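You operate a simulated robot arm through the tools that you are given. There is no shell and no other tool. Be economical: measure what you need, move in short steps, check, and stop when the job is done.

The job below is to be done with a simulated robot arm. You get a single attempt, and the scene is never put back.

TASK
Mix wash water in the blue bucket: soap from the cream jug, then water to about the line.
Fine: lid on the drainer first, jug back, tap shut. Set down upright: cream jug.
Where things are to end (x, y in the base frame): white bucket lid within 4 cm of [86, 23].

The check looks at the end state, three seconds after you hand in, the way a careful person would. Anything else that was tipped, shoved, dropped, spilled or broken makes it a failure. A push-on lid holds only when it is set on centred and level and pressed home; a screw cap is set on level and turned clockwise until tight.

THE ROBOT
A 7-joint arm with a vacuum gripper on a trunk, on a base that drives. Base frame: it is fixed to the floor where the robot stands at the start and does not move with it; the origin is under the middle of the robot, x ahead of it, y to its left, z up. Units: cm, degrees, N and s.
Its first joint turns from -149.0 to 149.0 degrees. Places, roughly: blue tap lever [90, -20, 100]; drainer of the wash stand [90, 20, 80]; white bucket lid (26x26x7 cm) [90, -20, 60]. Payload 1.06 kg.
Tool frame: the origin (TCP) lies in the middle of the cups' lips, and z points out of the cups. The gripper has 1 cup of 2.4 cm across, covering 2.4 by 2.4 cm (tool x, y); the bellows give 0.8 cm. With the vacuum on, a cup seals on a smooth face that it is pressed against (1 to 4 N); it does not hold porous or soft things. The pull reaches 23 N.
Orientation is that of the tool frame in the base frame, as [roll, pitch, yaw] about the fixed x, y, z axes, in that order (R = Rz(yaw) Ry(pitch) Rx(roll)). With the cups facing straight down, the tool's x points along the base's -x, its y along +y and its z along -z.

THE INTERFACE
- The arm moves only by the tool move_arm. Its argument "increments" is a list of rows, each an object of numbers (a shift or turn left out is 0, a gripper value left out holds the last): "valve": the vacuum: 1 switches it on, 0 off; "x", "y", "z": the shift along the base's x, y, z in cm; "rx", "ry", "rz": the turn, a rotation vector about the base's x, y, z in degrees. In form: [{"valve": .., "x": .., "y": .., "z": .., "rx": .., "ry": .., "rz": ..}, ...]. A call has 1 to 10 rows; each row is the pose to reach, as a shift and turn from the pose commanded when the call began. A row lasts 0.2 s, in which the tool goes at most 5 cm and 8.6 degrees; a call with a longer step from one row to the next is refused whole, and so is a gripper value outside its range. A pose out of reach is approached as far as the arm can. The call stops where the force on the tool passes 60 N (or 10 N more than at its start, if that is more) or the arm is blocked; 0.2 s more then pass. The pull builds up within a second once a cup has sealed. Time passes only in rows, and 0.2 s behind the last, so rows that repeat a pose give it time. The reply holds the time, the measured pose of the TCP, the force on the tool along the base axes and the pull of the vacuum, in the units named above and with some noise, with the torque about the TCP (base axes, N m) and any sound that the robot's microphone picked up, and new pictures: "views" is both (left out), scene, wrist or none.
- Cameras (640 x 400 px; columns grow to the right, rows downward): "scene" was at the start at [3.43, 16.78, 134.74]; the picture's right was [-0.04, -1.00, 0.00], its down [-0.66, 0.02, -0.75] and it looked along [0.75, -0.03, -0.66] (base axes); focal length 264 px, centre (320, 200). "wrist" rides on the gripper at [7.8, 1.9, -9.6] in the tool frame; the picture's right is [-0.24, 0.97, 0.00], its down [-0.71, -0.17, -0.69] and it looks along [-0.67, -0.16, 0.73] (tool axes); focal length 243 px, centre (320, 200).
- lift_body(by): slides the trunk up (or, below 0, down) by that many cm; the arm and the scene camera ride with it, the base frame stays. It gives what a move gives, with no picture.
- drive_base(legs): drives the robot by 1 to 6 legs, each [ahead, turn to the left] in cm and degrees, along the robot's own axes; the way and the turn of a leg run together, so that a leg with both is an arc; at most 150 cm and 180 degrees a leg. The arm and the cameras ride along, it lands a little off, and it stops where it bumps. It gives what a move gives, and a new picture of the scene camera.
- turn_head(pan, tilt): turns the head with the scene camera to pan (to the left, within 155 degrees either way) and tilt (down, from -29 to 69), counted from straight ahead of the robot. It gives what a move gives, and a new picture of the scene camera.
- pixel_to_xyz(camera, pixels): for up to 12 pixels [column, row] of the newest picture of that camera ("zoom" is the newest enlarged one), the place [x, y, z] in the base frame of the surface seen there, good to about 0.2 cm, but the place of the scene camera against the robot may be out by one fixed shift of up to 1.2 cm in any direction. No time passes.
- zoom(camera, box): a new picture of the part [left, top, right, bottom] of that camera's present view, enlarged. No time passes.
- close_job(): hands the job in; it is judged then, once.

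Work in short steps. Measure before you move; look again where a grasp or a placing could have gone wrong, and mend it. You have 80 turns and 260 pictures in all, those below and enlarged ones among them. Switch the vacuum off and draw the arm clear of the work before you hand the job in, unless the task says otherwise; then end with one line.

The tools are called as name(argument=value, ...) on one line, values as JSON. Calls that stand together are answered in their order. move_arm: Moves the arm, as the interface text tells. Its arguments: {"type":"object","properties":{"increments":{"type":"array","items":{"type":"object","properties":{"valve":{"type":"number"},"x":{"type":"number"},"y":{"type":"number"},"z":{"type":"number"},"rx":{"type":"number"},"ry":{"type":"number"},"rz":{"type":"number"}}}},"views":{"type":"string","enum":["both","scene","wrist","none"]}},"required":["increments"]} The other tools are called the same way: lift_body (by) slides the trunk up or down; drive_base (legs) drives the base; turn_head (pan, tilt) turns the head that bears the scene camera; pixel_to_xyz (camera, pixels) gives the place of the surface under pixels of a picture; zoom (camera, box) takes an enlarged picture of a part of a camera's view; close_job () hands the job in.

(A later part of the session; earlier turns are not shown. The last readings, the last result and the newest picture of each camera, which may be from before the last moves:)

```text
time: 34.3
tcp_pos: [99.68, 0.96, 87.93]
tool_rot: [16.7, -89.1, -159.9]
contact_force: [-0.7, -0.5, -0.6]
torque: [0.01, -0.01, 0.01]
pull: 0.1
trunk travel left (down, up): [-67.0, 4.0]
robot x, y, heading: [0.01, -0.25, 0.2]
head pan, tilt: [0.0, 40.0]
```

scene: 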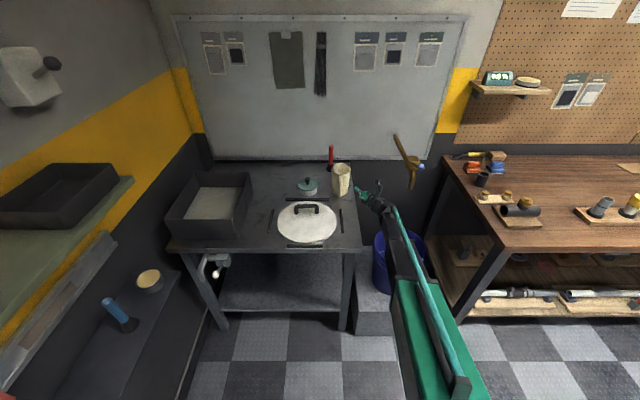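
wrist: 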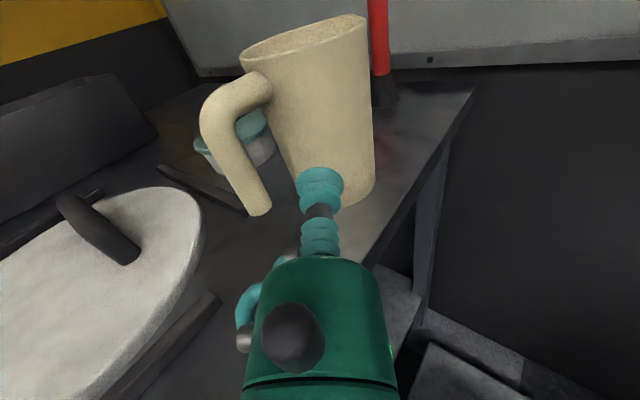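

The tool is level and aligned with the jug. I'll recheck the wall near the contact point from this closer picture.

pixel_to_xyz(camera="wrist", pixels=[[290, 130], [310, 130], [330, 130], [350, 130], [370, 130], [310, 160], [345, 160], [360, 180], [352, 200], [245, 65], [365, 30], [310, 80]])

```text
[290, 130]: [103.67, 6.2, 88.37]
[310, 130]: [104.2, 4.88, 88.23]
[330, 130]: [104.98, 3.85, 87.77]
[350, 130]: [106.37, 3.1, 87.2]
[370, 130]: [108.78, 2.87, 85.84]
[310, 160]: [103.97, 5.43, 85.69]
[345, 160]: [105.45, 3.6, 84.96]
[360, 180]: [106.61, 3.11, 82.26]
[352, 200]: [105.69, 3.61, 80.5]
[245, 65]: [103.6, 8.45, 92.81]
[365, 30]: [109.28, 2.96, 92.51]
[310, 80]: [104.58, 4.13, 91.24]
```

The contact is 5.9 cm ahead with practically no sideways error. I'll advance slowly with the vacuum on to a light press.

move_arm(increments=[{"valve": 1, "x": 1.6, "y": 1.2}, {"x": 3.2, "y": 2.4}, {"x": 4.0, "y": 3.0}, {"x": 4.4, "y": 3.3}, {"x": 4.7, "y": 3.53}, {"x": 4.85, "y": 3.64}, {"x": 4.95, "y": 3.7}, {"x": 4.95, "y": 3.7}, {"x": 4.95, "y": 3.7}], views="wrist")

```text
time: 36.3
tcp_pos: [104.59, 4.66, 87.99]
tool_rot: [17.7, -89.1, -160.8]
contact_force: [-0.1, 0.4, 0.1]
torque: [0.03, 0.0, 0.03]
pull: 0.1
trunk travel left (down, up): [-67.0, 4.0]
robot x, y, heading: [-0.21, 0.2, 0.3]
head pan, tilt: [0.0, 40.0]
```

wrist: 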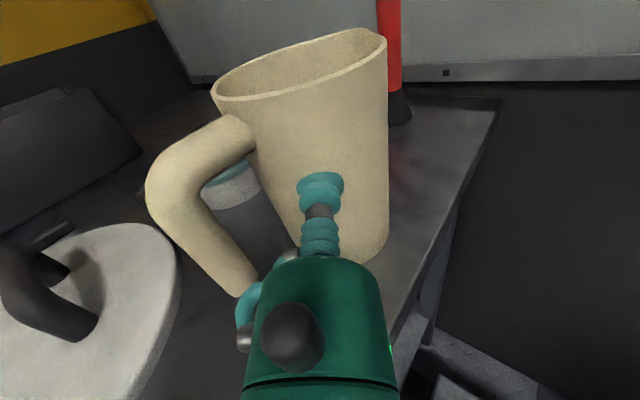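

No contact yet, so I'll inch forward in 0.2 cm steps.

move_arm(increments=[{"x": 0.16, "y": 0.12}, {"x": 0.32, "y": 0.24}, {"x": 0.4, "y": 0.3}, {"x": 0.48, "y": 0.36}, {"x": 0.48, "y": 0.36}, {"x": 0.48, "y": 0.36}, {"x": 0.48, "y": 0.36}], views="wrist")

```text
time: 37.9
tcp_pos: [105.07, 4.91, 88.03]
tool_rot: [17.9, -89.2, -160.9]
contact_force: [-1.0, -1.2, 0.3]
torque: [0.1, 0.01, -0.04]
pull: 22.8
trunk travel left (down, up): [-67.0, 4.0]
robot x, y, heading: [0.31, -0.16, 0.2]
head pan, tilt: [0.0, 40.0]
```

wrist: 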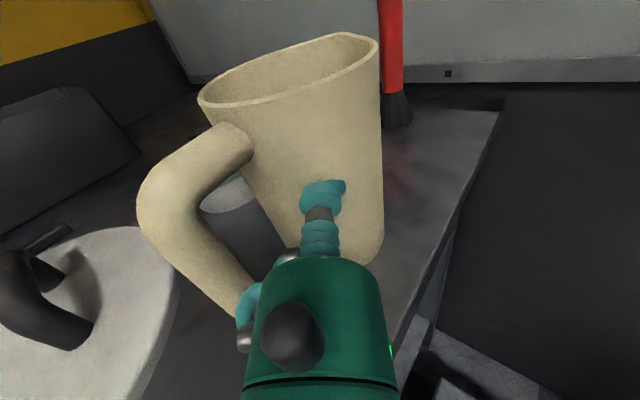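

Sealed at 22.8 N, and the jug is still upright in place. I'll lift it gently by 3 cm and check the load.

move_arm(increments=[{"z": 0.3}, {"z": 0.7}, {"z": 1.2}, {"z": 2.0}, {"z": 3.0}, {"z": 3.0}], views="wrist")

```text
time: 39.3
tcp_pos: [105.11, 5.07, 90.91]
tool_rot: [17.3, -89.1, -160.5]
contact_force: [0.0, -0.1, -3.7]
torque: [-0.05, 0.03, -0.04]
pull: 23.0
trunk travel left (down, up): [-67.0, 4.0]
robot x, y, heading: [-0.2, -0.34, 0.1]
head pan, tilt: [0.0, 40.0]
```

wrist: 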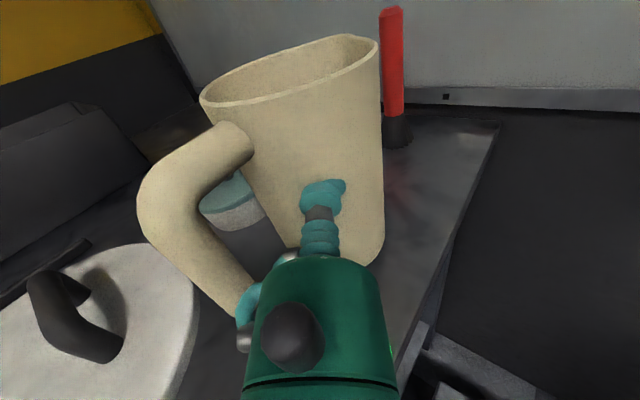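

The jug is lifted and weighs about 0.38 kg. I'll raise it a little more and draw it back over the front of the table.

move_arm(increments=[{"z": 2}, {"z": 4, "x": -1}, {"z": 5, "x": -4}, {"z": 5, "x": -7.5}, {"z": 5, "x": -11}, {"z": 5, "x": -14.5}, {"z": 5, "x": -18}, {"z": 5, "x": -21.5}, {"z": 5, "x": -25, "y": -2}, {"z": 5, "x": -28, "y": -4}])

```text
time: 41.5
tcp_pos: [76.9, 1.0, 96.23]
tool_rot: [16.2, -89.1, -159.3]
contact_force: [0.3, -0.8, -3.8]
torque: [-0.07, 0.02, -0.07]
pull: 22.7
trunk travel left (down, up): [-67.0, 4.0]
robot x, y, heading: [-0.2, 0.37, 0.1]
head pan, tilt: [0.0, 40.0]
```

scene: 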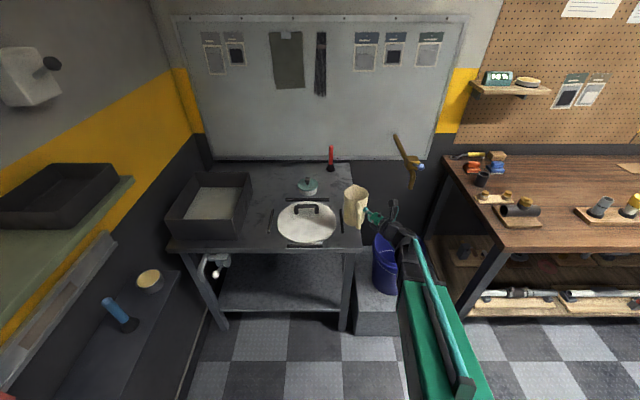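
wrist: 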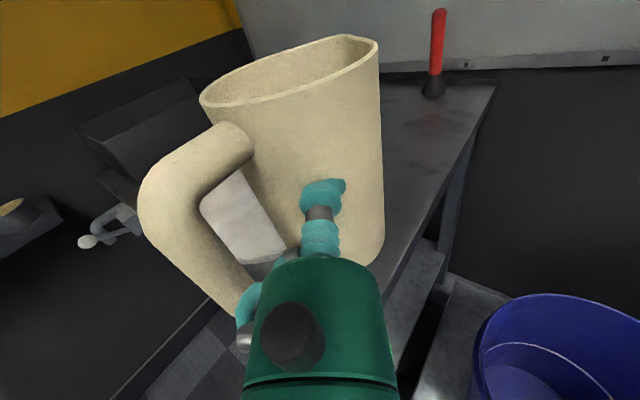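

The jug holds steady. I'll yaw -75° so its spout points right, toward the bucket, while drawing back slightly; I'll also check the bench edge, table corner and bucket rim.

pixel_to_xyz(camera="scene", pixels=[[448, 165], [480, 248], [361, 246], [352, 180], [382, 240], [428, 168]])

move_arm(increments=[{"rz": -8, "x": -1}, {"rz": -16, "x": -2, "y": -1}, {"rz": -24, "x": -3, "y": -2}, {"rz": -32, "x": -4, "y": -3}, {"rz": -40, "x": -5, "y": -4}, {"rz": -48, "x": -5, "y": -5}, {"rz": -56, "x": -5, "y": -6}, {"rz": -64, "x": -5, "y": -7}, {"rz": -72, "x": -5, "y": -7}, {"rz": -75, "x": -5, "y": -7}])

```text
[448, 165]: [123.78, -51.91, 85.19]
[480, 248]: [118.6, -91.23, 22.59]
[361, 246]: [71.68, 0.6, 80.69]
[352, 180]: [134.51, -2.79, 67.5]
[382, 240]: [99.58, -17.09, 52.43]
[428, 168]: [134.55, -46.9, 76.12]
```

```text
time: 43.7
tcp_pos: [69.53, -21.14, 99.89]
tool_rot: [173.1, -88.4, -7.5]
contact_force: [0.9, -0.7, -3.4]
torque: [-0.06, 0.07, -0.06]
pull: 22.9
out of reach, approached as far as the arm can: row 5, 6, 7, 8, 9, 10
trunk travel left (down, up): [-67.0, 4.0]
robot x, y, heading: [-0.23, 0.13, -0.1]
head pan, tilt: [0.0, 40.0]
```

scene: 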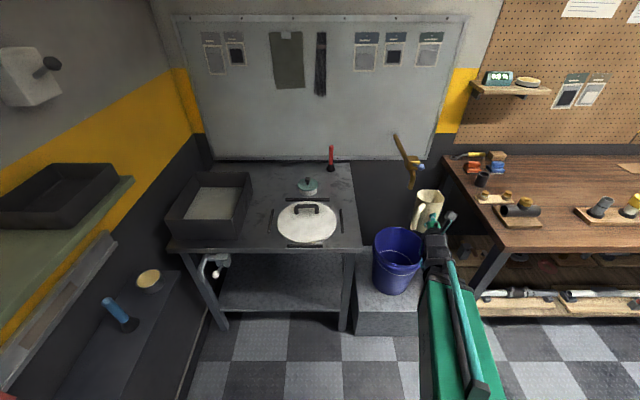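
wrist: 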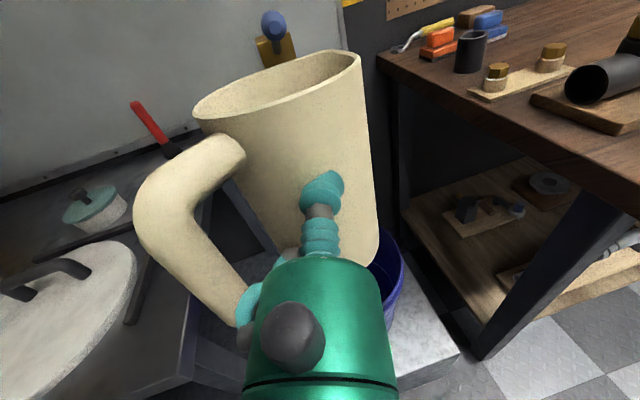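

The arm reached about -51° of yaw (tool azimuth -14°, spout about -51°), which is enough. A null row will show which pose now counts as commanded.

move_arm(increments=[{"x": 1}, {"x": 2}], views="none")

```text
time: 44.3
tcp_pos: [71.72, -20.97, 99.66]
tool_rot: [173.6, -88.2, -7.6]
contact_force: [-0.5, 0.1, -2.8]
torque: [-0.05, 0.06, -0.04]
pull: 22.5
trunk travel left (down, up): [-67.0, 4.0]
robot x, y, heading: [-0.04, -0.05, 0.1]
head pan, tilt: [0.0, 40.0]
```

The commanded pose follows the arm. I'll descend to z≈77 and move so the spout lip is over the bucket, keeping the jug base above the rim at z 60.

move_arm(increments=[{"z": -4, "y": 1}, {"z": -8, "y": 2}, {"z": -12, "y": 3}, {"z": -16, "y": 4}, {"z": -20, "y": 5}, {"z": -22, "y": 6, "x": 2}, {"z": -22.5, "y": 6, "x": 5}, {"z": -22.5, "y": 6, "x": 8.5}])

```text
time: 46.1
tcp_pos: [79.53, -21.44, 78.64]
tool_rot: [179.1, -87.3, -8.8]
contact_force: [-0.2, 1.0, -3.7]
torque: [-0.05, 0.08, -0.03]
pull: 23.2
out of reach, approached as far as the arm can: row 1, 2, 3, 4, 5, 6, 7, 8
trunk travel left (down, up): [-67.0, 4.0]
robot x, y, heading: [0.18, -0.2, -0.4]
head pan, tilt: [0.0, 40.0]
```

scene: 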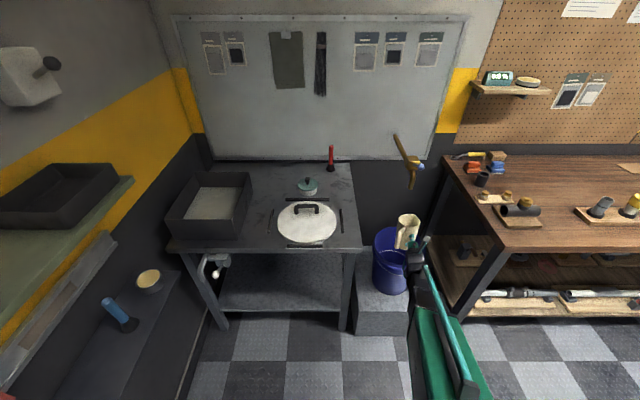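
wrist: 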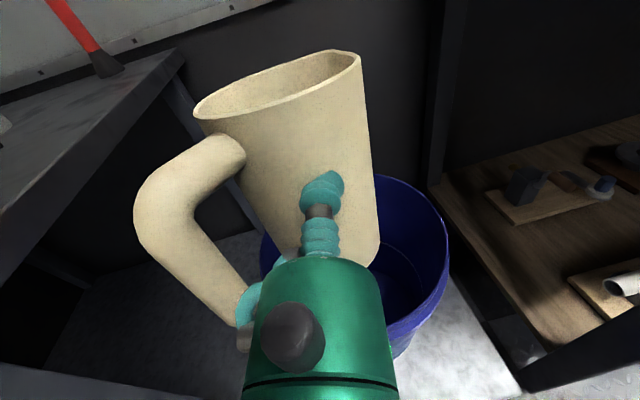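

The arm is at a joint limit in y, but the spout lip at about (87,-26) is already over the bucket. I'll start tilting about (0.72, 0.69, 0), 40° first.

move_arm(increments=[{"rx": 5.8, "ry": 5.5, "y": 0.5}, {"rx": 11.5, "ry": 11, "y": 1}, {"rx": 17.3, "ry": 16.6, "y": 1.5}, {"rx": 23, "ry": 22, "y": 2}, {"rx": 28.8, "ry": 27.6, "y": 2.5}, {"rx": 28.8, "ry": 27.6, "y": 2.5}])

```text
time: 47.5
tcp_pos: [79.23, -18.61, 78.45]
tool_rot: [-145.5, -48.1, -43.7]
contact_force: [0.7, 0.5, -2.8]
torque: [-0.13, 0.04, -0.02]
pull: 23.2
trunk travel left (down, up): [-67.0, 4.0]
robot x, y, heading: [-0.22, 0.09, 0.0]
head pan, tilt: [0.0, 40.0]
```

scene: 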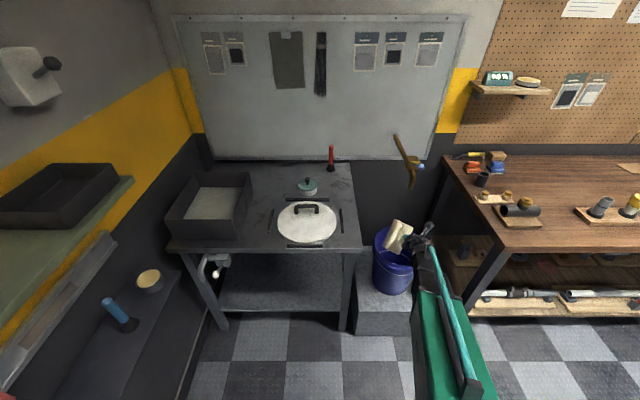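
wrist: 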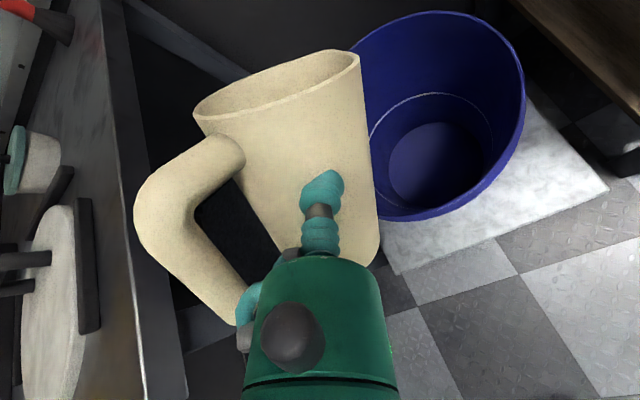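

The tilt works and the limit is gone. I'll measure the lip's place against the bucket rim before tilting further.

pixel_to_xyz(camera="wrist", pixels=[[355, 58], [340, 52], [365, 100], [205, 112], [440, 12], [524, 90], [400, 217], [500, 180], [440, 150], [480, 115], [360, 45]])

zoom(camera="wrist", box=[190, 20, 390, 145])

```text
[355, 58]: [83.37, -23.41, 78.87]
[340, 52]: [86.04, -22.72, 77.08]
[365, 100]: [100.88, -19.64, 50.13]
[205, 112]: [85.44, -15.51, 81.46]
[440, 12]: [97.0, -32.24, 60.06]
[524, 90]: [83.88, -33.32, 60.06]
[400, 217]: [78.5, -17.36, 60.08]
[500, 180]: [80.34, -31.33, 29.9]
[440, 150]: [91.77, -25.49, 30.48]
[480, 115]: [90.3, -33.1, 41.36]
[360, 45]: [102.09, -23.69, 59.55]
```

```text
3.20 times, centred on (290, 82) of wrist
```

zoom: 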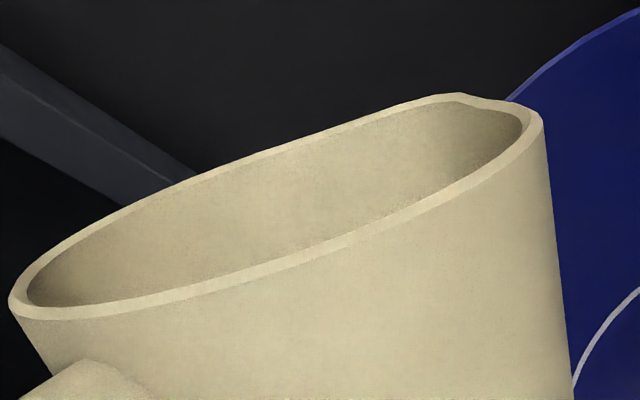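

The lip is at about (86,-22.7,77), well inside the rim (centre about (90,-22.5), radius 12, z 60). I'll tilt further slowly to about 75° while lowering and moving forward.

move_arm(increments=[{"rx": 4.3, "ry": 4.1, "x": 0.5, "z": -0.5}, {"rx": 8.6, "ry": 8.2, "x": 1, "z": -1}, {"rx": 13, "ry": 12.4, "x": 1.5, "z": -2}, {"rx": 17.3, "ry": 16.6, "x": 2, "z": -3}, {"rx": 21.6, "ry": 20.7, "x": 2.5, "z": -4}, {"rx": 25.2, "ry": 24.2, "x": 3, "z": -4}, {"rx": 25.2, "ry": 24.2, "x": 3, "z": -4}])

```text
time: 49.1
tcp_pos: [80.79, -20.27, 72.4]
tool_rot: [-142.3, -14.2, -43.4]
contact_force: [0.0, 0.0, -1.3]
torque: [-0.11, 0.01, -0.01]
pull: 22.4
out of reach, approached as far as the arm can: row 5, 6, 7
trunk travel left (down, up): [-67.0, 4.0]
robot x, y, heading: [-0.1, -0.28, -0.1]
head pan, tilt: [0.0, 40.0]
```

scene: 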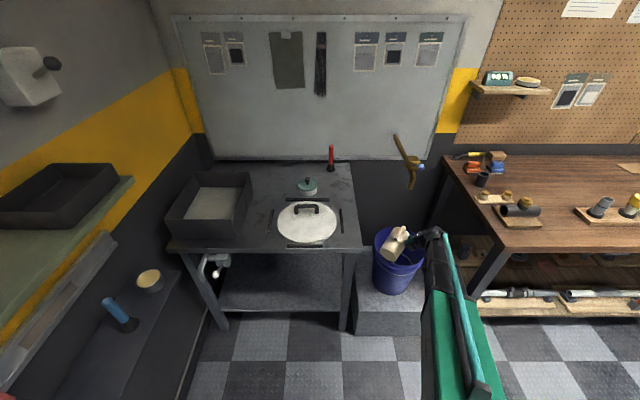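
wrist: 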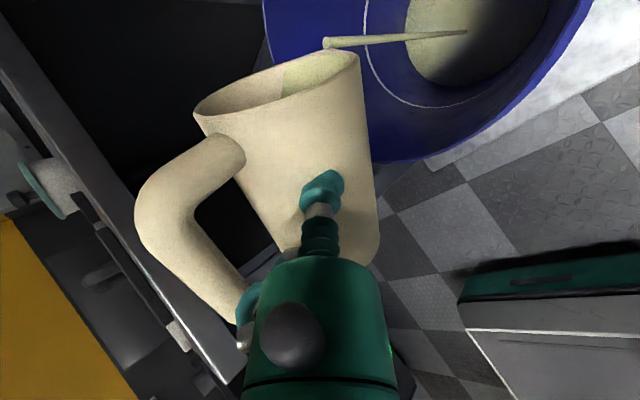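

Soap is streaming into the bucket at (460,35). I'll hold a moment, then tilt more.

move_arm(increments=[{}, {}, {}, {"rx": 4, "ry": 4, "x": 0.5}, {"rx": 8, "ry": 8, "x": 1}, {"rx": 12, "ry": 12, "x": 1.5}, {"rx": 12, "ry": 12, "x": 1.5}, {"rx": 12, "ry": 12, "x": 1.5}])

```text
time: 50.9
tcp_pos: [78.16, -23.62, 67.92]
tool_rot: [-139.5, 0.2, -40.7]
contact_force: [-0.1, -0.5, -2.1]
torque: [-0.09, 0.02, 0.0]
pull: 23.0
out of reach, approached as far as the arm can: row 4, 5, 6, 7, 8
trunk travel left (down, up): [-67.0, 4.0]
robot x, y, heading: [-0.23, 0.29, -0.3]
head pan, tilt: [0.0, 40.0]
```

scene: 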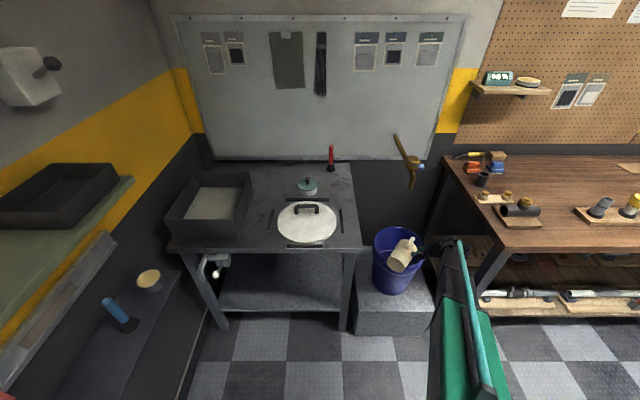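
wrist: 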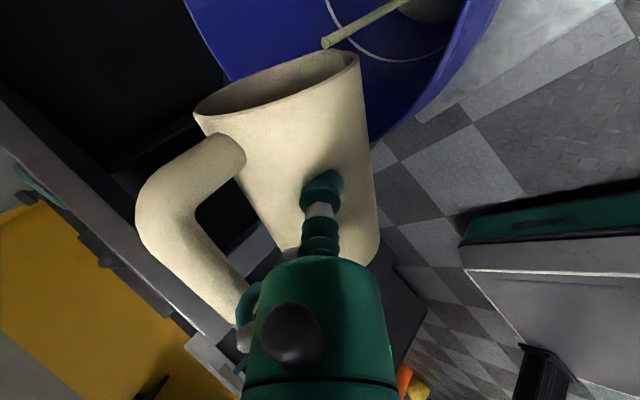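

Soap is still flowing, but the arm sagged to z≈68 at its limit and the jug is close to the rim. I'll lift the trunk 3.5 cm to regain clearance.

lift_body(by=3.5)

move_arm(increments=[{"x": 1, "y": 0.5}, {"x": 2, "y": 1}, {"x": 3, "y": 1.5}])

```text
time: 51.7
tcp_pos: [78.23, -23.57, 71.47]
tool_rot: [-139.5, 0.1, -40.8]
contact_force: [0.5, 0.2, -0.3]
torque: [-0.06, 0.03, 0.03]
pull: 23.5
trunk travel left (down, up): [-70.5, 0.5]
robot x, y, heading: [0.03, 0.28, 0.2]
head pan, tilt: [0.0, 40.0]
```

```text
time: 52.5
tcp_pos: [80.64, -22.79, 70.81]
tool_rot: [-139.0, -0.5, -40.2]
contact_force: [-0.1, -0.4, -0.8]
torque: [-0.08, 0.04, 0.0]
pull: 22.7
out of reach, approached as far as the arm can: row 2, 3
trunk travel left (down, up): [-70.5, 0.5]
robot x, y, heading: [0.07, 0.14, 0.0]
head pan, tilt: [0.0, 40.0]
```

scene: 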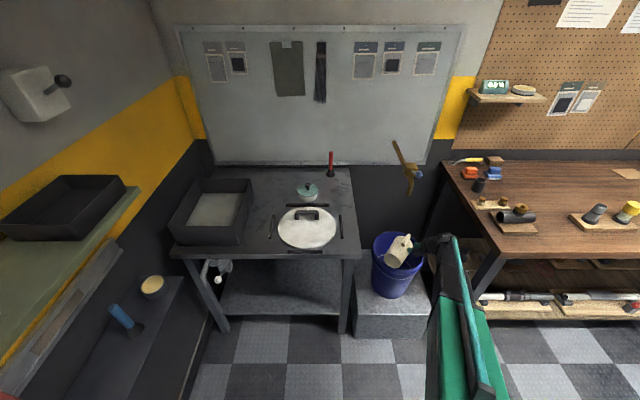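
wrist: 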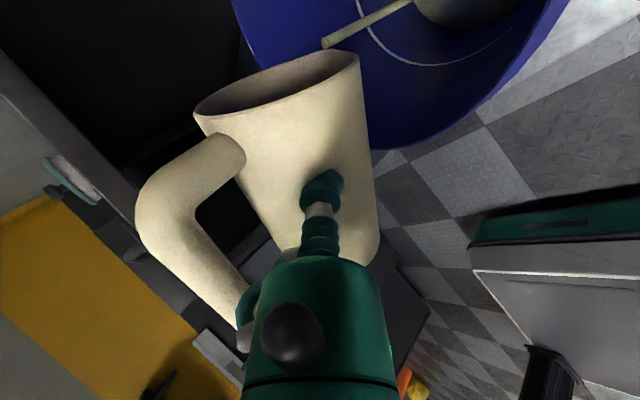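

The soap still lands in the bucket, at about (430,10). I'll hold for 2 s to let it drain.

move_arm(increments=[{}, {}, {}, {}, {}, {}, {}, {}, {}, {}], views="wrist")

```text
time: 54.7
tcp_pos: [80.8, -22.82, 70.87]
tool_rot: [-138.9, -0.4, -40.2]
contact_force: [-0.4, -0.4, 0.1]
torque: [-0.03, 0.03, 0.03]
pull: 23.1
trunk travel left (down, up): [-70.5, 0.5]
robot x, y, heading: [0.03, -0.31, 0.2]
head pan, tilt: [0.0, 40.0]
```

wrist: 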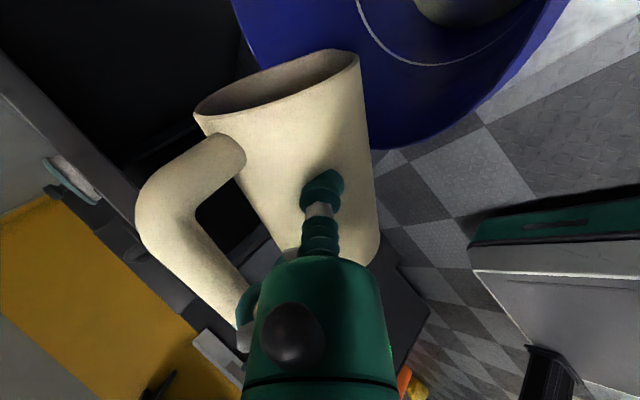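

The stream has stopped and the load is near zero, so the jug seems empty. I'll zoom in on its mouth and the soap in the bucket.

zoom(camera="wrist", box=[180, 0, 560, 160])

zoom(camera="scene", box=[350, 215, 450, 315])

```text
1.68 times, centred on (370, 80) of wrist
```

zoom: 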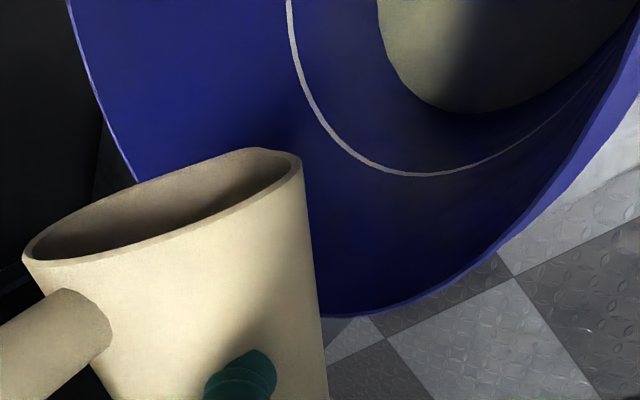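

```text
4.00 times, centred on (400, 265) of scene
```

zoom: 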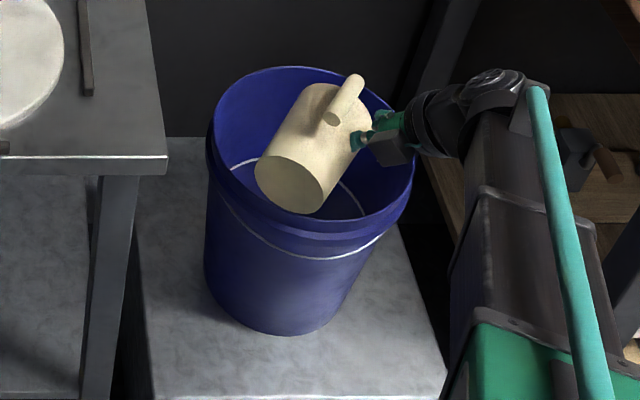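

The jug's axis is exactly horizontal now (tool x at z≈0). To be sure it empties, I'll roll 16° more about the tool axis, which puts the mouth lower.

move_arm(increments=[{"rx": 3.3, "ry": 4.0, "rz": -6, "z": 0.3}, {"rx": 6.7, "ry": 8.0, "rz": -12, "z": 0.6}, {"rx": 6.7, "ry": 8.0, "rz": -12, "z": 0.6}, {"rx": 6.7, "ry": 8.0, "rz": -12, "z": 0.6}, {"rx": 6.7, "ry": 8.0, "rz": -12, "z": 0.6}])

```text
time: 55.9
tcp_pos: [80.55, -22.72, 70.69]
tool_rot: [-138.9, -0.4, -40.1]
contact_force: [-0.9, 0.2, -0.9]
torque: [-0.02, 0.04, -0.02]
pull: 22.2
out of reach, approached as far as the arm can: row 1, 2, 3, 4, 5
trunk travel left (down, up): [-70.5, 0.5]
robot x, y, heading: [-0.15, 0.19, 0.2]
head pan, tilt: [0.0, 40.0]
```

scene: 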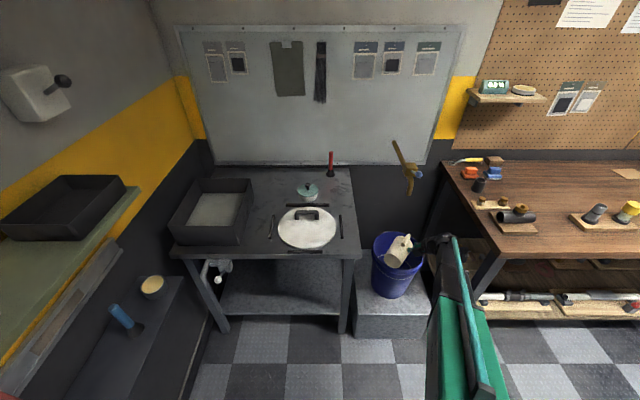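
wrist: 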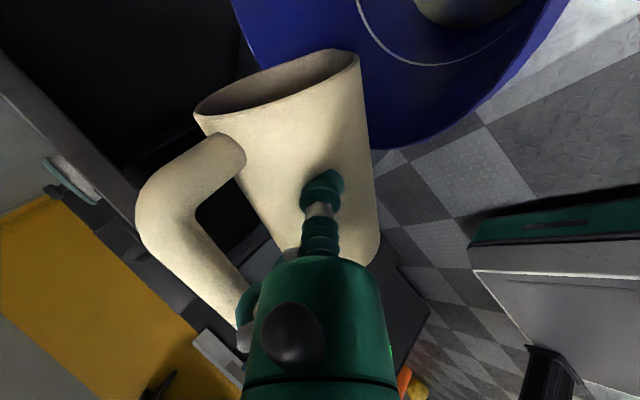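

Joint 7 is at its limit that way, so I'll lower the mouth by rotating about the tool's y axis instead, moving up and forward a little for clearance.

move_arm(increments=[{"rx": 2.4, "ry": 2.9, "rz": 3.3, "z": 1, "x": 0.7}, {"rx": 4.9, "ry": 5.7, "rz": 6.6, "z": 2, "x": 1.5}, {"rx": 7.3, "ry": 8.6, "rz": 9.9, "z": 2.5, "x": 2}, {"rx": 7.3, "ry": 8.6, "rz": 9.9, "z": 2.5, "x": 2}, {"rx": 7.3, "ry": 8.6, "rz": 9.9, "z": 2.5, "x": 2}], views="wrist")

```text
time: 57.1
tcp_pos: [81.88, -23.54, 72.28]
tool_rot: [-137.1, 9.8, -29.0]
contact_force: [0.6, 0.3, 0.0]
torque: [-0.05, 0.02, 0.03]
pull: 22.8
out of reach, approached as far as the arm can: row 1, 2, 3, 4, 5
trunk travel left (down, up): [-70.5, 0.5]
robot x, y, heading: [-0.25, -0.06, 0.1]
head pan, tilt: [0.0, 40.0]
```

wrist: 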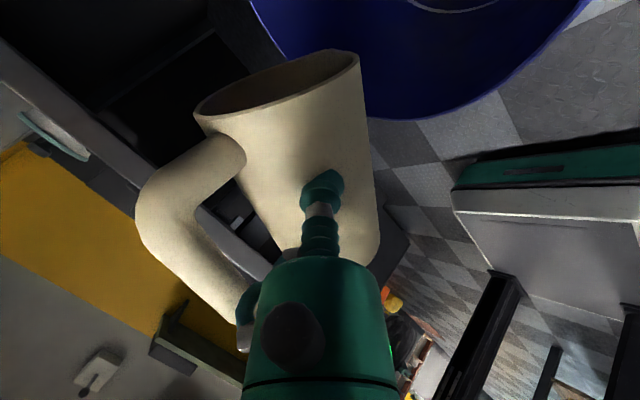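

The jug now tilts 100° and nothing more comes out, so it's empty. I'll undo the last turn while rising.

move_arm(increments=[{"rx": -3.6, "ry": -4.2, "rz": -4.8, "z": 1.5}, {"rx": -7.2, "ry": -8.4, "rz": -9.7, "z": 3.5}, {"rx": -7.2, "ry": -8.4, "rz": -9.7, "z": 6, "x": -1, "y": 0.5}], views="none")

move_arm(increments=[{"rx": -5.4, "ry": -6.5, "z": 0.5}, {"rx": -10.9, "ry": -13, "z": 1}, {"rx": -16.4, "ry": -19.4, "z": 1}, {"rx": -21.9, "ry": -26, "z": 1}, {"rx": -27.4, "ry": -32.5, "z": 1}, {"rx": -32.9, "ry": -39, "z": 1}, {"rx": -38.4, "ry": -45.5, "z": 2}, {"rx": -43.9, "ry": -52, "z": 3}, {"rx": -49.4, "ry": -58.5, "z": 4}, {"rx": -54.9, "ry": -64.9, "z": 5}])

```text
time: 57.9
tcp_pos: [79.64, -24.13, 76.94]
tool_rot: [-137.9, -1.3, -39.0]
contact_force: [-0.4, 0.8, -0.2]
torque: [-0.06, 0.07, 0.04]
pull: 23.0
out of reach, approached as far as the arm can: row 1, 2, 3
trunk travel left (down, up): [-70.5, 0.5]
robot x, y, heading: [-0.04, -0.07, -0.3]
head pan, tilt: [0.0, 40.0]
```

```text
time: 60.1
tcp_pos: [79.68, -24.22, 81.81]
tool_rot: [-140.9, -85.3, -38.4]
contact_force: [0.0, -0.1, -0.8]
torque: [-0.04, 0.02, 0.0]
pull: 22.9
trunk travel left (down, up): [-70.5, 0.5]
robot x, y, heading: [0.23, -0.06, 0.1]
head pan, tilt: [0.0, 40.0]
```

scene: 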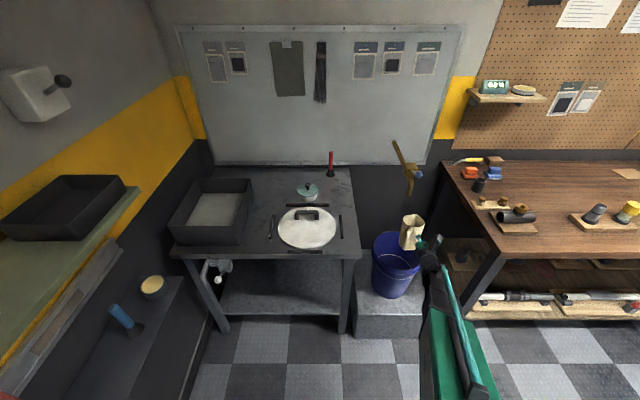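
wrist: 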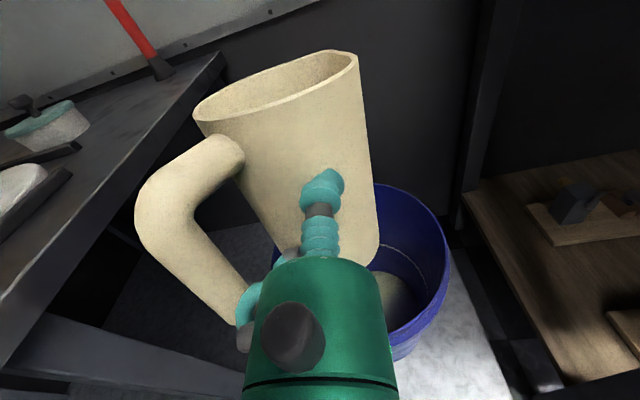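

The jug is nearly upright again. I'll back away from the tap, rise, swing left and yaw back +36°, reversing the way I came.

move_arm(increments=[{"x": -4}, {"x": -7, "z": 3}, {"x": -8, "z": 7, "y": 2}, {"x": -8, "z": 11, "y": 4, "rz": 8}, {"x": -8, "z": 14.5, "y": 7, "rz": 16}, {"x": -8, "z": 15, "y": 10, "rz": 24}, {"x": -8, "z": 15, "y": 14, "rz": 32}, {"x": -8, "z": 15, "y": 18, "rz": 36}, {"x": -8, "z": 15, "y": 22, "rz": 36}, {"x": -6, "z": 15, "y": 25, "rz": 36}])

```text
time: 62.3
tcp_pos: [73.8, 0.73, 96.95]
tool_rot: [-141.5, -85.1, -1.6]
contact_force: [-0.7, 0.1, -0.9]
torque: [-0.07, -0.01, -0.01]
pull: 23.0
trunk travel left (down, up): [-70.5, 0.5]
robot x, y, heading: [-0.2, -0.46, -0.0]
head pan, tilt: [0.0, 40.0]
```

scene: 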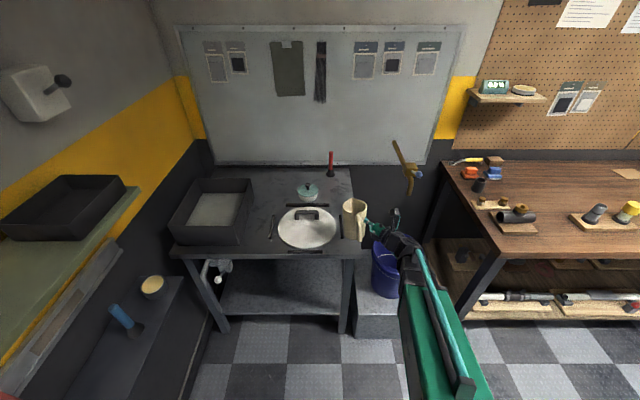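
wrist: 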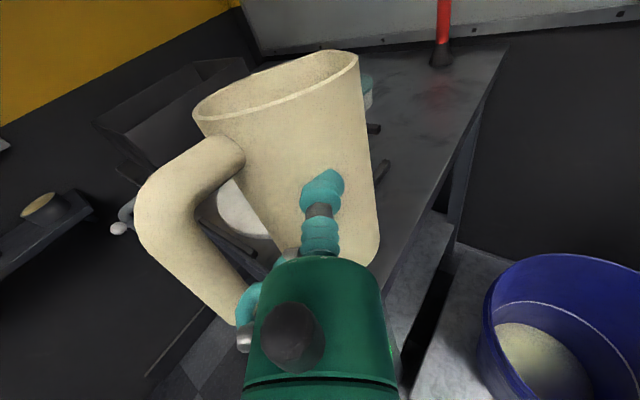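

The jug appears to have turned slightly against the cup compared with the first lift. I'll measure its rim plane and wall to see the true tilt.

zoom(camera="wrist", box=[120, 30, 400, 330])

pixel_to_xyz(camera="wrist", pixels=[[198, 118], [240, 114], [290, 98], [330, 81], [354, 65], [205, 98], [250, 73], [290, 58], [260, 150], [290, 230], [340, 120], [350, 240]])

```text
1.33 times, centred on (260, 180) of wrist
```

zoom: 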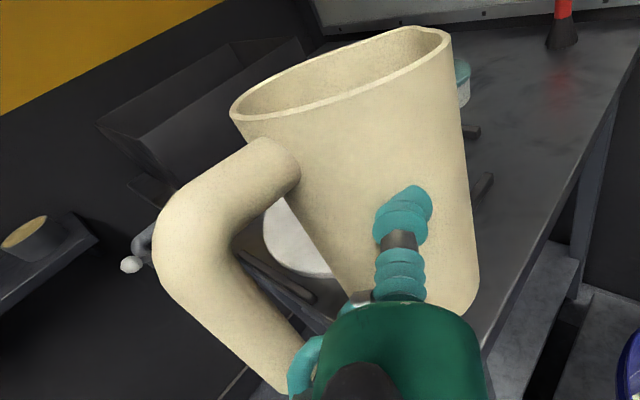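

```text
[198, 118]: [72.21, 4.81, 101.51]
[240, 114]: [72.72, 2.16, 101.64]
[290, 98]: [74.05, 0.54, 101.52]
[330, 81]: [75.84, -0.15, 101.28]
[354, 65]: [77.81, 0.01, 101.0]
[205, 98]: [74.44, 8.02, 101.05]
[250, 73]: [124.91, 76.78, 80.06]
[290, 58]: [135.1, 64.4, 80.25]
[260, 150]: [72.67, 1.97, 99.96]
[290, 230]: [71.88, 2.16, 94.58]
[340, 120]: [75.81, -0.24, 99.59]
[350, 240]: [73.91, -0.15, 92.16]
```

The tool itself leans about 5° toward +x, so I'll correct that first (ry -5.7) and then recheck the jug's own tilt.

move_arm(increments=[{"ry": -3}, {"ry": -5.7}, {"ry": -5.7}, {"ry": -5.7}], views="wrist")

pixel_to_xyz(camera="wrist", pixels=[[198, 118], [240, 114], [290, 98], [330, 81], [354, 65], [260, 130], [300, 125], [340, 115], [360, 110], [300, 240], [350, 235], [375, 230]])

zoom(camera="scene", box=[330, 185, 400, 255])

```text
time: 63.3
tcp_pos: [73.68, 0.68, 96.86]
tool_rot: [26.1, -89.1, -169.3]
contact_force: [0.7, -0.9, -0.5]
torque: [-0.05, -0.02, -0.06]
pull: 23.0
trunk travel left (down, up): [-70.5, 0.5]
robot x, y, heading: [0.26, -0.09, -0.2]
head pan, tilt: [0.0, 40.0]
```

wrist: 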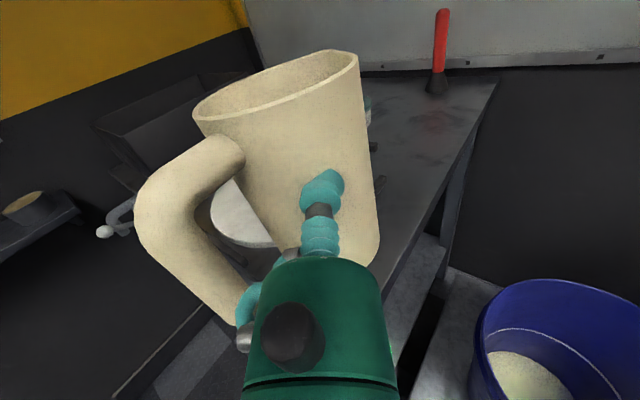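

```text
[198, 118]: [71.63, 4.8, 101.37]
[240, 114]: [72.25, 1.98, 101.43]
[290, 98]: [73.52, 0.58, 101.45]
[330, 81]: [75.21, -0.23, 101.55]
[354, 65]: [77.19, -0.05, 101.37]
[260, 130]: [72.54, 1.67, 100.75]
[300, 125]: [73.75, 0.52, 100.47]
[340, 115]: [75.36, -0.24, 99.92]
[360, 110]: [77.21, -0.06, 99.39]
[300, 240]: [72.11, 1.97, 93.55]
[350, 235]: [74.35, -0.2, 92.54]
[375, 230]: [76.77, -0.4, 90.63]
```

```text
5.71 times, centred on (365, 220) of scene
```

zoom: 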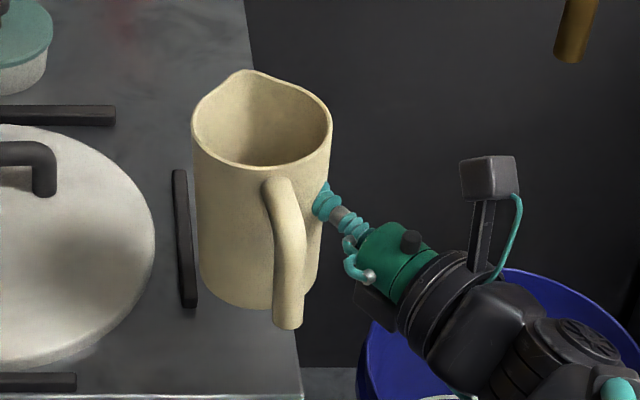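

The rim is now level within 0.2 cm (z≈101.4) and the jug centre is near (76.1, 4.0). I'll carry it forward to above its old spot at (107.8, 7.1).

move_arm(increments=[{"x": 4}, {"x": 8, "y": 0.5}, {"x": 12, "y": 1}, {"x": 16, "y": 1.5}, {"x": 20, "y": 2}, {"x": 24, "y": 2.5}, {"x": 28, "y": 3}, {"x": 31.6, "y": 3.1}, {"x": 31.6, "y": 3.1, "z": -3}, {"x": 31.6, "y": 3.1, "z": -5.5}])

zoom(camera="wrist", box=[120, 30, 420, 330])

pixel_to_xyz(camera="wrist", pixels=[[260, 130], [340, 115], [360, 110], [300, 240], [350, 235], [375, 230], [290, 98], [354, 65], [220, 290], [150, 200]])

```text
time: 65.5
tcp_pos: [105.37, 4.02, 91.25]
tool_rot: [27.8, -89.2, -171.0]
contact_force: [0.4, -0.2, -1.2]
torque: [-0.08, -0.01, -0.04]
pull: 22.7
trunk travel left (down, up): [-70.5, 0.5]
robot x, y, heading: [-0.31, -0.46, -0.0]
head pan, tilt: [0.0, 40.0]
```

scene: 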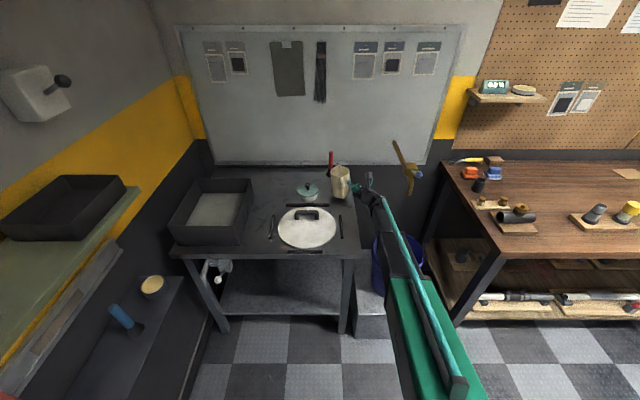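
wrist: 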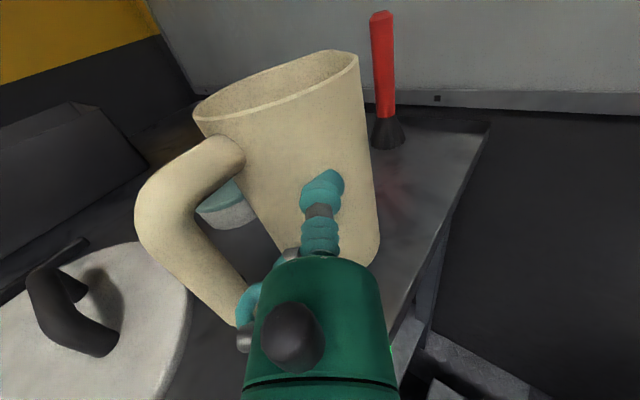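

```text
1.33 times, centred on (270, 180) of wrist
```

zoom: 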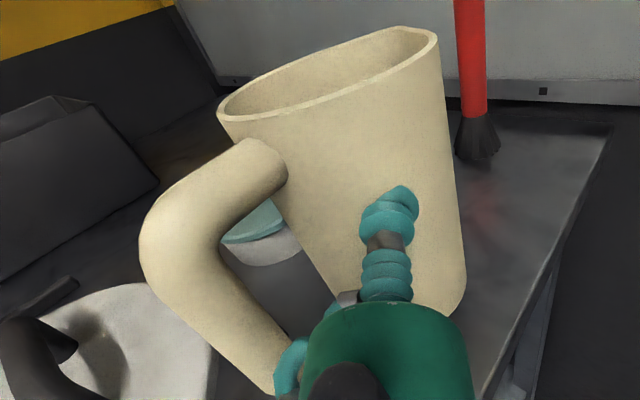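

```text
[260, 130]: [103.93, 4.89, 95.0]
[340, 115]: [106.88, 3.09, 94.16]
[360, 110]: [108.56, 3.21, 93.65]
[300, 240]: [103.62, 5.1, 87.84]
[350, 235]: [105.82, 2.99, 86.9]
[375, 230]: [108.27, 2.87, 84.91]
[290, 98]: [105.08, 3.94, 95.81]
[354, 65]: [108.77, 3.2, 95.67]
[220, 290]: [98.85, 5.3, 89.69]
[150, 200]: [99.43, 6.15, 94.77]
```

The jug hangs nearly vertical over its old spot. I'll lower slowly until I feel the drainer.

move_arm(increments=[{"z": -1}, {"z": -1.8}, {"z": -2.3}, {"z": -2.6}, {"z": -2.8}, {"z": -2.8}], views="wrist")

```text
time: 66.9
tcp_pos: [105.26, 3.77, 88.58]
tool_rot: [24.8, -89.0, -168.0]
contact_force: [-1.1, -1.2, 4.9]
torque: [0.18, 0.04, 0.03]
pull: 22.7
trunk travel left (down, up): [-70.5, 0.5]
robot x, y, heading: [0.16, 0.04, -0.1]
head pan, tilt: [0.0, 40.0]
```

wrist: 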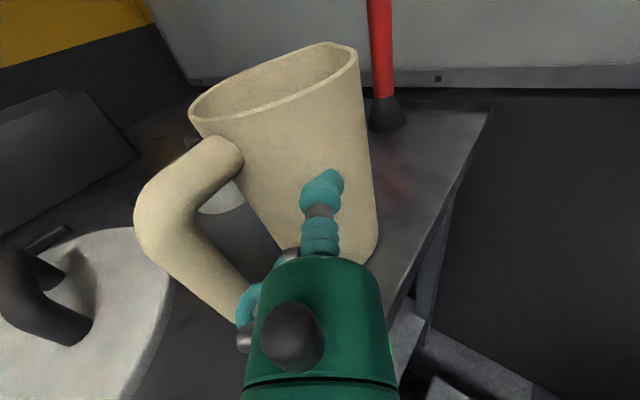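

It's standing on the drainer at 4.9 N. I'll ease up a touch, release the vacuum, and back off along the tool axis.

move_arm(increments=[{"z": 0.2}, {"z": 0.3, "valve": 0}, {"z": 0.3}, {"z": 0.3}, {"z": 0.3}, {"z": 0.3}, {"z": 0.3, "x": -0.4, "y": -0.3}, {"z": 0.3, "x": -1.6, "y": -1.2}, {"z": 0.3, "x": -4, "y": -3}, {"z": 0.3, "x": -6.4, "y": -4.8}])

```text
time: 69.1
tcp_pos: [98.8, -1.05, 88.79]
tool_rot: [25.8, -89.1, -169.1]
contact_force: [-1.0, -0.3, 0.4]
torque: [0.01, -0.01, 0.0]
pull: 0.1
trunk travel left (down, up): [-70.5, 0.5]
robot x, y, heading: [0.3, 0.25, 0.1]
head pan, tilt: [0.0, 40.0]
```

scene: 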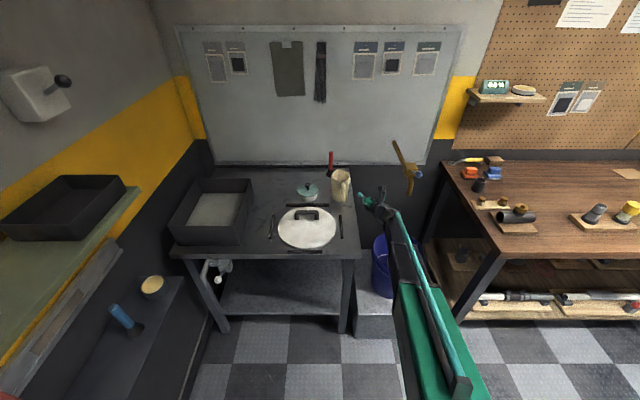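
wrist: 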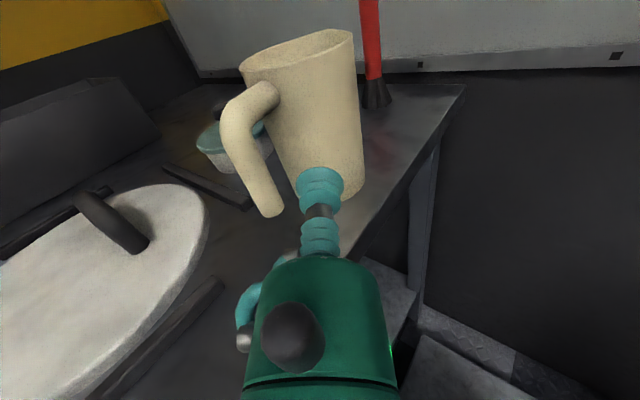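

The jug stands upright on its old spot. Now the tap: I'll draw back, rise, and yaw toward the lever for a close wrist view.

move_arm(increments=[{"x": -3.5, "y": -2.5}, {"x": -7, "y": -5, "z": 1}, {"x": -11, "y": -6, "z": 3}, {"x": -15, "y": -7, "z": 6}, {"x": -19, "y": -8, "z": 8}, {"x": -22, "y": -9, "z": 10, "rz": -8}, {"x": -24, "y": -10, "z": 13, "rz": -16}, {"x": -26, "y": -12, "z": 16, "rz": -24}, {"x": -27, "y": -15, "z": 18, "rz": -32}, {"x": -27, "y": -18, "z": 18, "rz": -37}])

```text
refused: row 4 steps farther than a row can; nothing moved
```

A step was just over 5 cm, so I'll trim the steps.

move_arm(increments=[{"x": -3.5, "y": -2.5}, {"x": -7, "y": -5, "z": 1}, {"x": -11, "y": -6, "z": 3}, {"x": -14.5, "y": -7, "z": 5.5}, {"x": -18, "y": -8, "z": 8}, {"x": -21, "y": -9, "z": 10, "rz": -8}, {"x": -24, "y": -10, "z": 13, "rz": -16}, {"x": -26, "y": -12, "z": 16, "rz": -24}, {"x": -27, "y": -15, "z": 18, "rz": -32}, {"x": -27, "y": -18, "z": 18, "rz": -37}])

zoom(camera="wrist", box=[160, 0, 480, 200])

```text
time: 71.3
tcp_pos: [71.57, -18.97, 106.91]
tool_rot: [26.6, -89.2, 152.9]
contact_force: [-0.5, 0.2, -0.3]
torque: [0.0, -0.01, -0.04]
pull: 0.0
trunk travel left (down, up): [-70.5, 0.5]
robot x, y, heading: [-0.18, -0.25, -0.2]
head pan, tilt: [0.0, 40.0]
```

scene: 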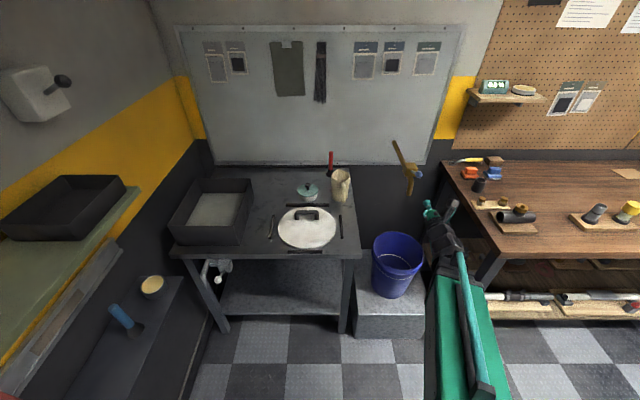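
wrist: 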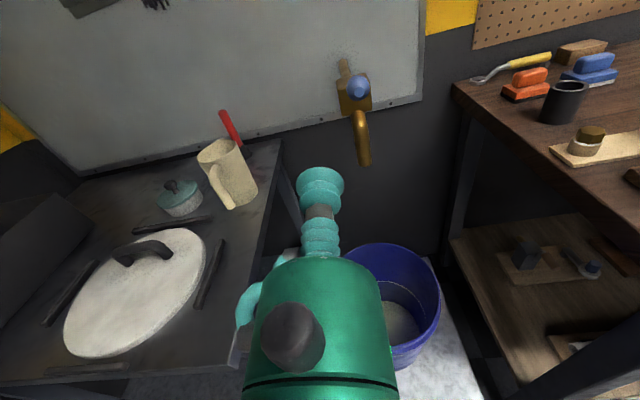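

```text
2.00 times, centred on (320, 100) of wrist
```

zoom: 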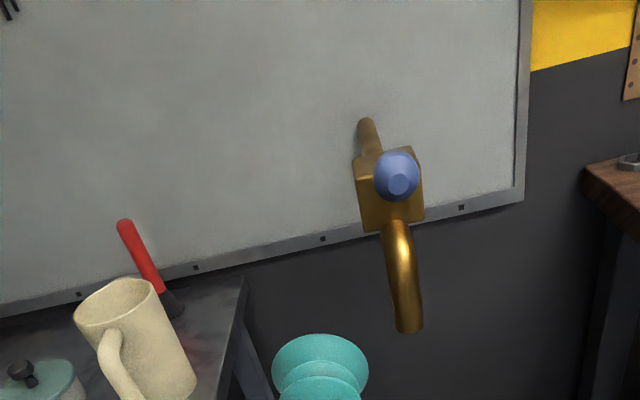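

The jug and lid look fine. I'll measure the knob, body and spout with the wrist camera.

zoom(camera="wrist", box=[324, 50, 388, 90])

pixel_to_xyz(camera="wrist", pixels=[[358, 90], [358, 78], [350, 86], [368, 86], [358, 97], [345, 80], [345, 105], [365, 105], [360, 120], [364, 140], [365, 163], [344, 65]])

pixel_to_xyz(camera="zoom", pixels=[[340, 370], [300, 330], [260, 380], [400, 330], [340, 250]])

```text
10.00 times, centred on (356, 70) of wrist
```

zoom: 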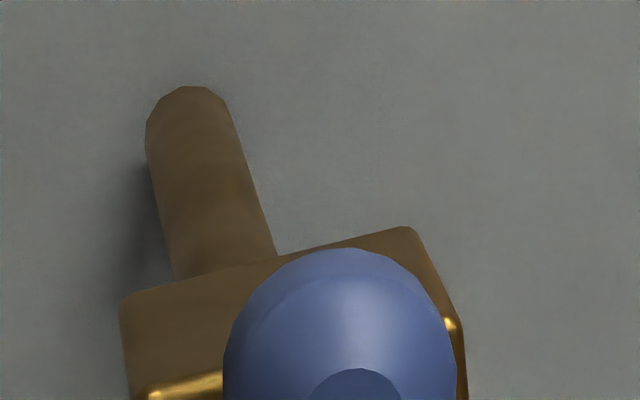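

```text
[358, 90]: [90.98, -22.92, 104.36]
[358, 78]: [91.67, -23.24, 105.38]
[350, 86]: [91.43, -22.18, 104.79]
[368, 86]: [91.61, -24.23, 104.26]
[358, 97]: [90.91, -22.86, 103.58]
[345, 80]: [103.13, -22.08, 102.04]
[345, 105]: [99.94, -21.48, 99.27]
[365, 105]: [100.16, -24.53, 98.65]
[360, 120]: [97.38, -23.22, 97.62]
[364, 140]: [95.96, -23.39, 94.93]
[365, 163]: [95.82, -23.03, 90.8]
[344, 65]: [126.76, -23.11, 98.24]
```

```text
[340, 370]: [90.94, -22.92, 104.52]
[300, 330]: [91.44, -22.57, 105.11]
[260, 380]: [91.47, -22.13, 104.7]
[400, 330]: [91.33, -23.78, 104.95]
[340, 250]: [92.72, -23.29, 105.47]
```

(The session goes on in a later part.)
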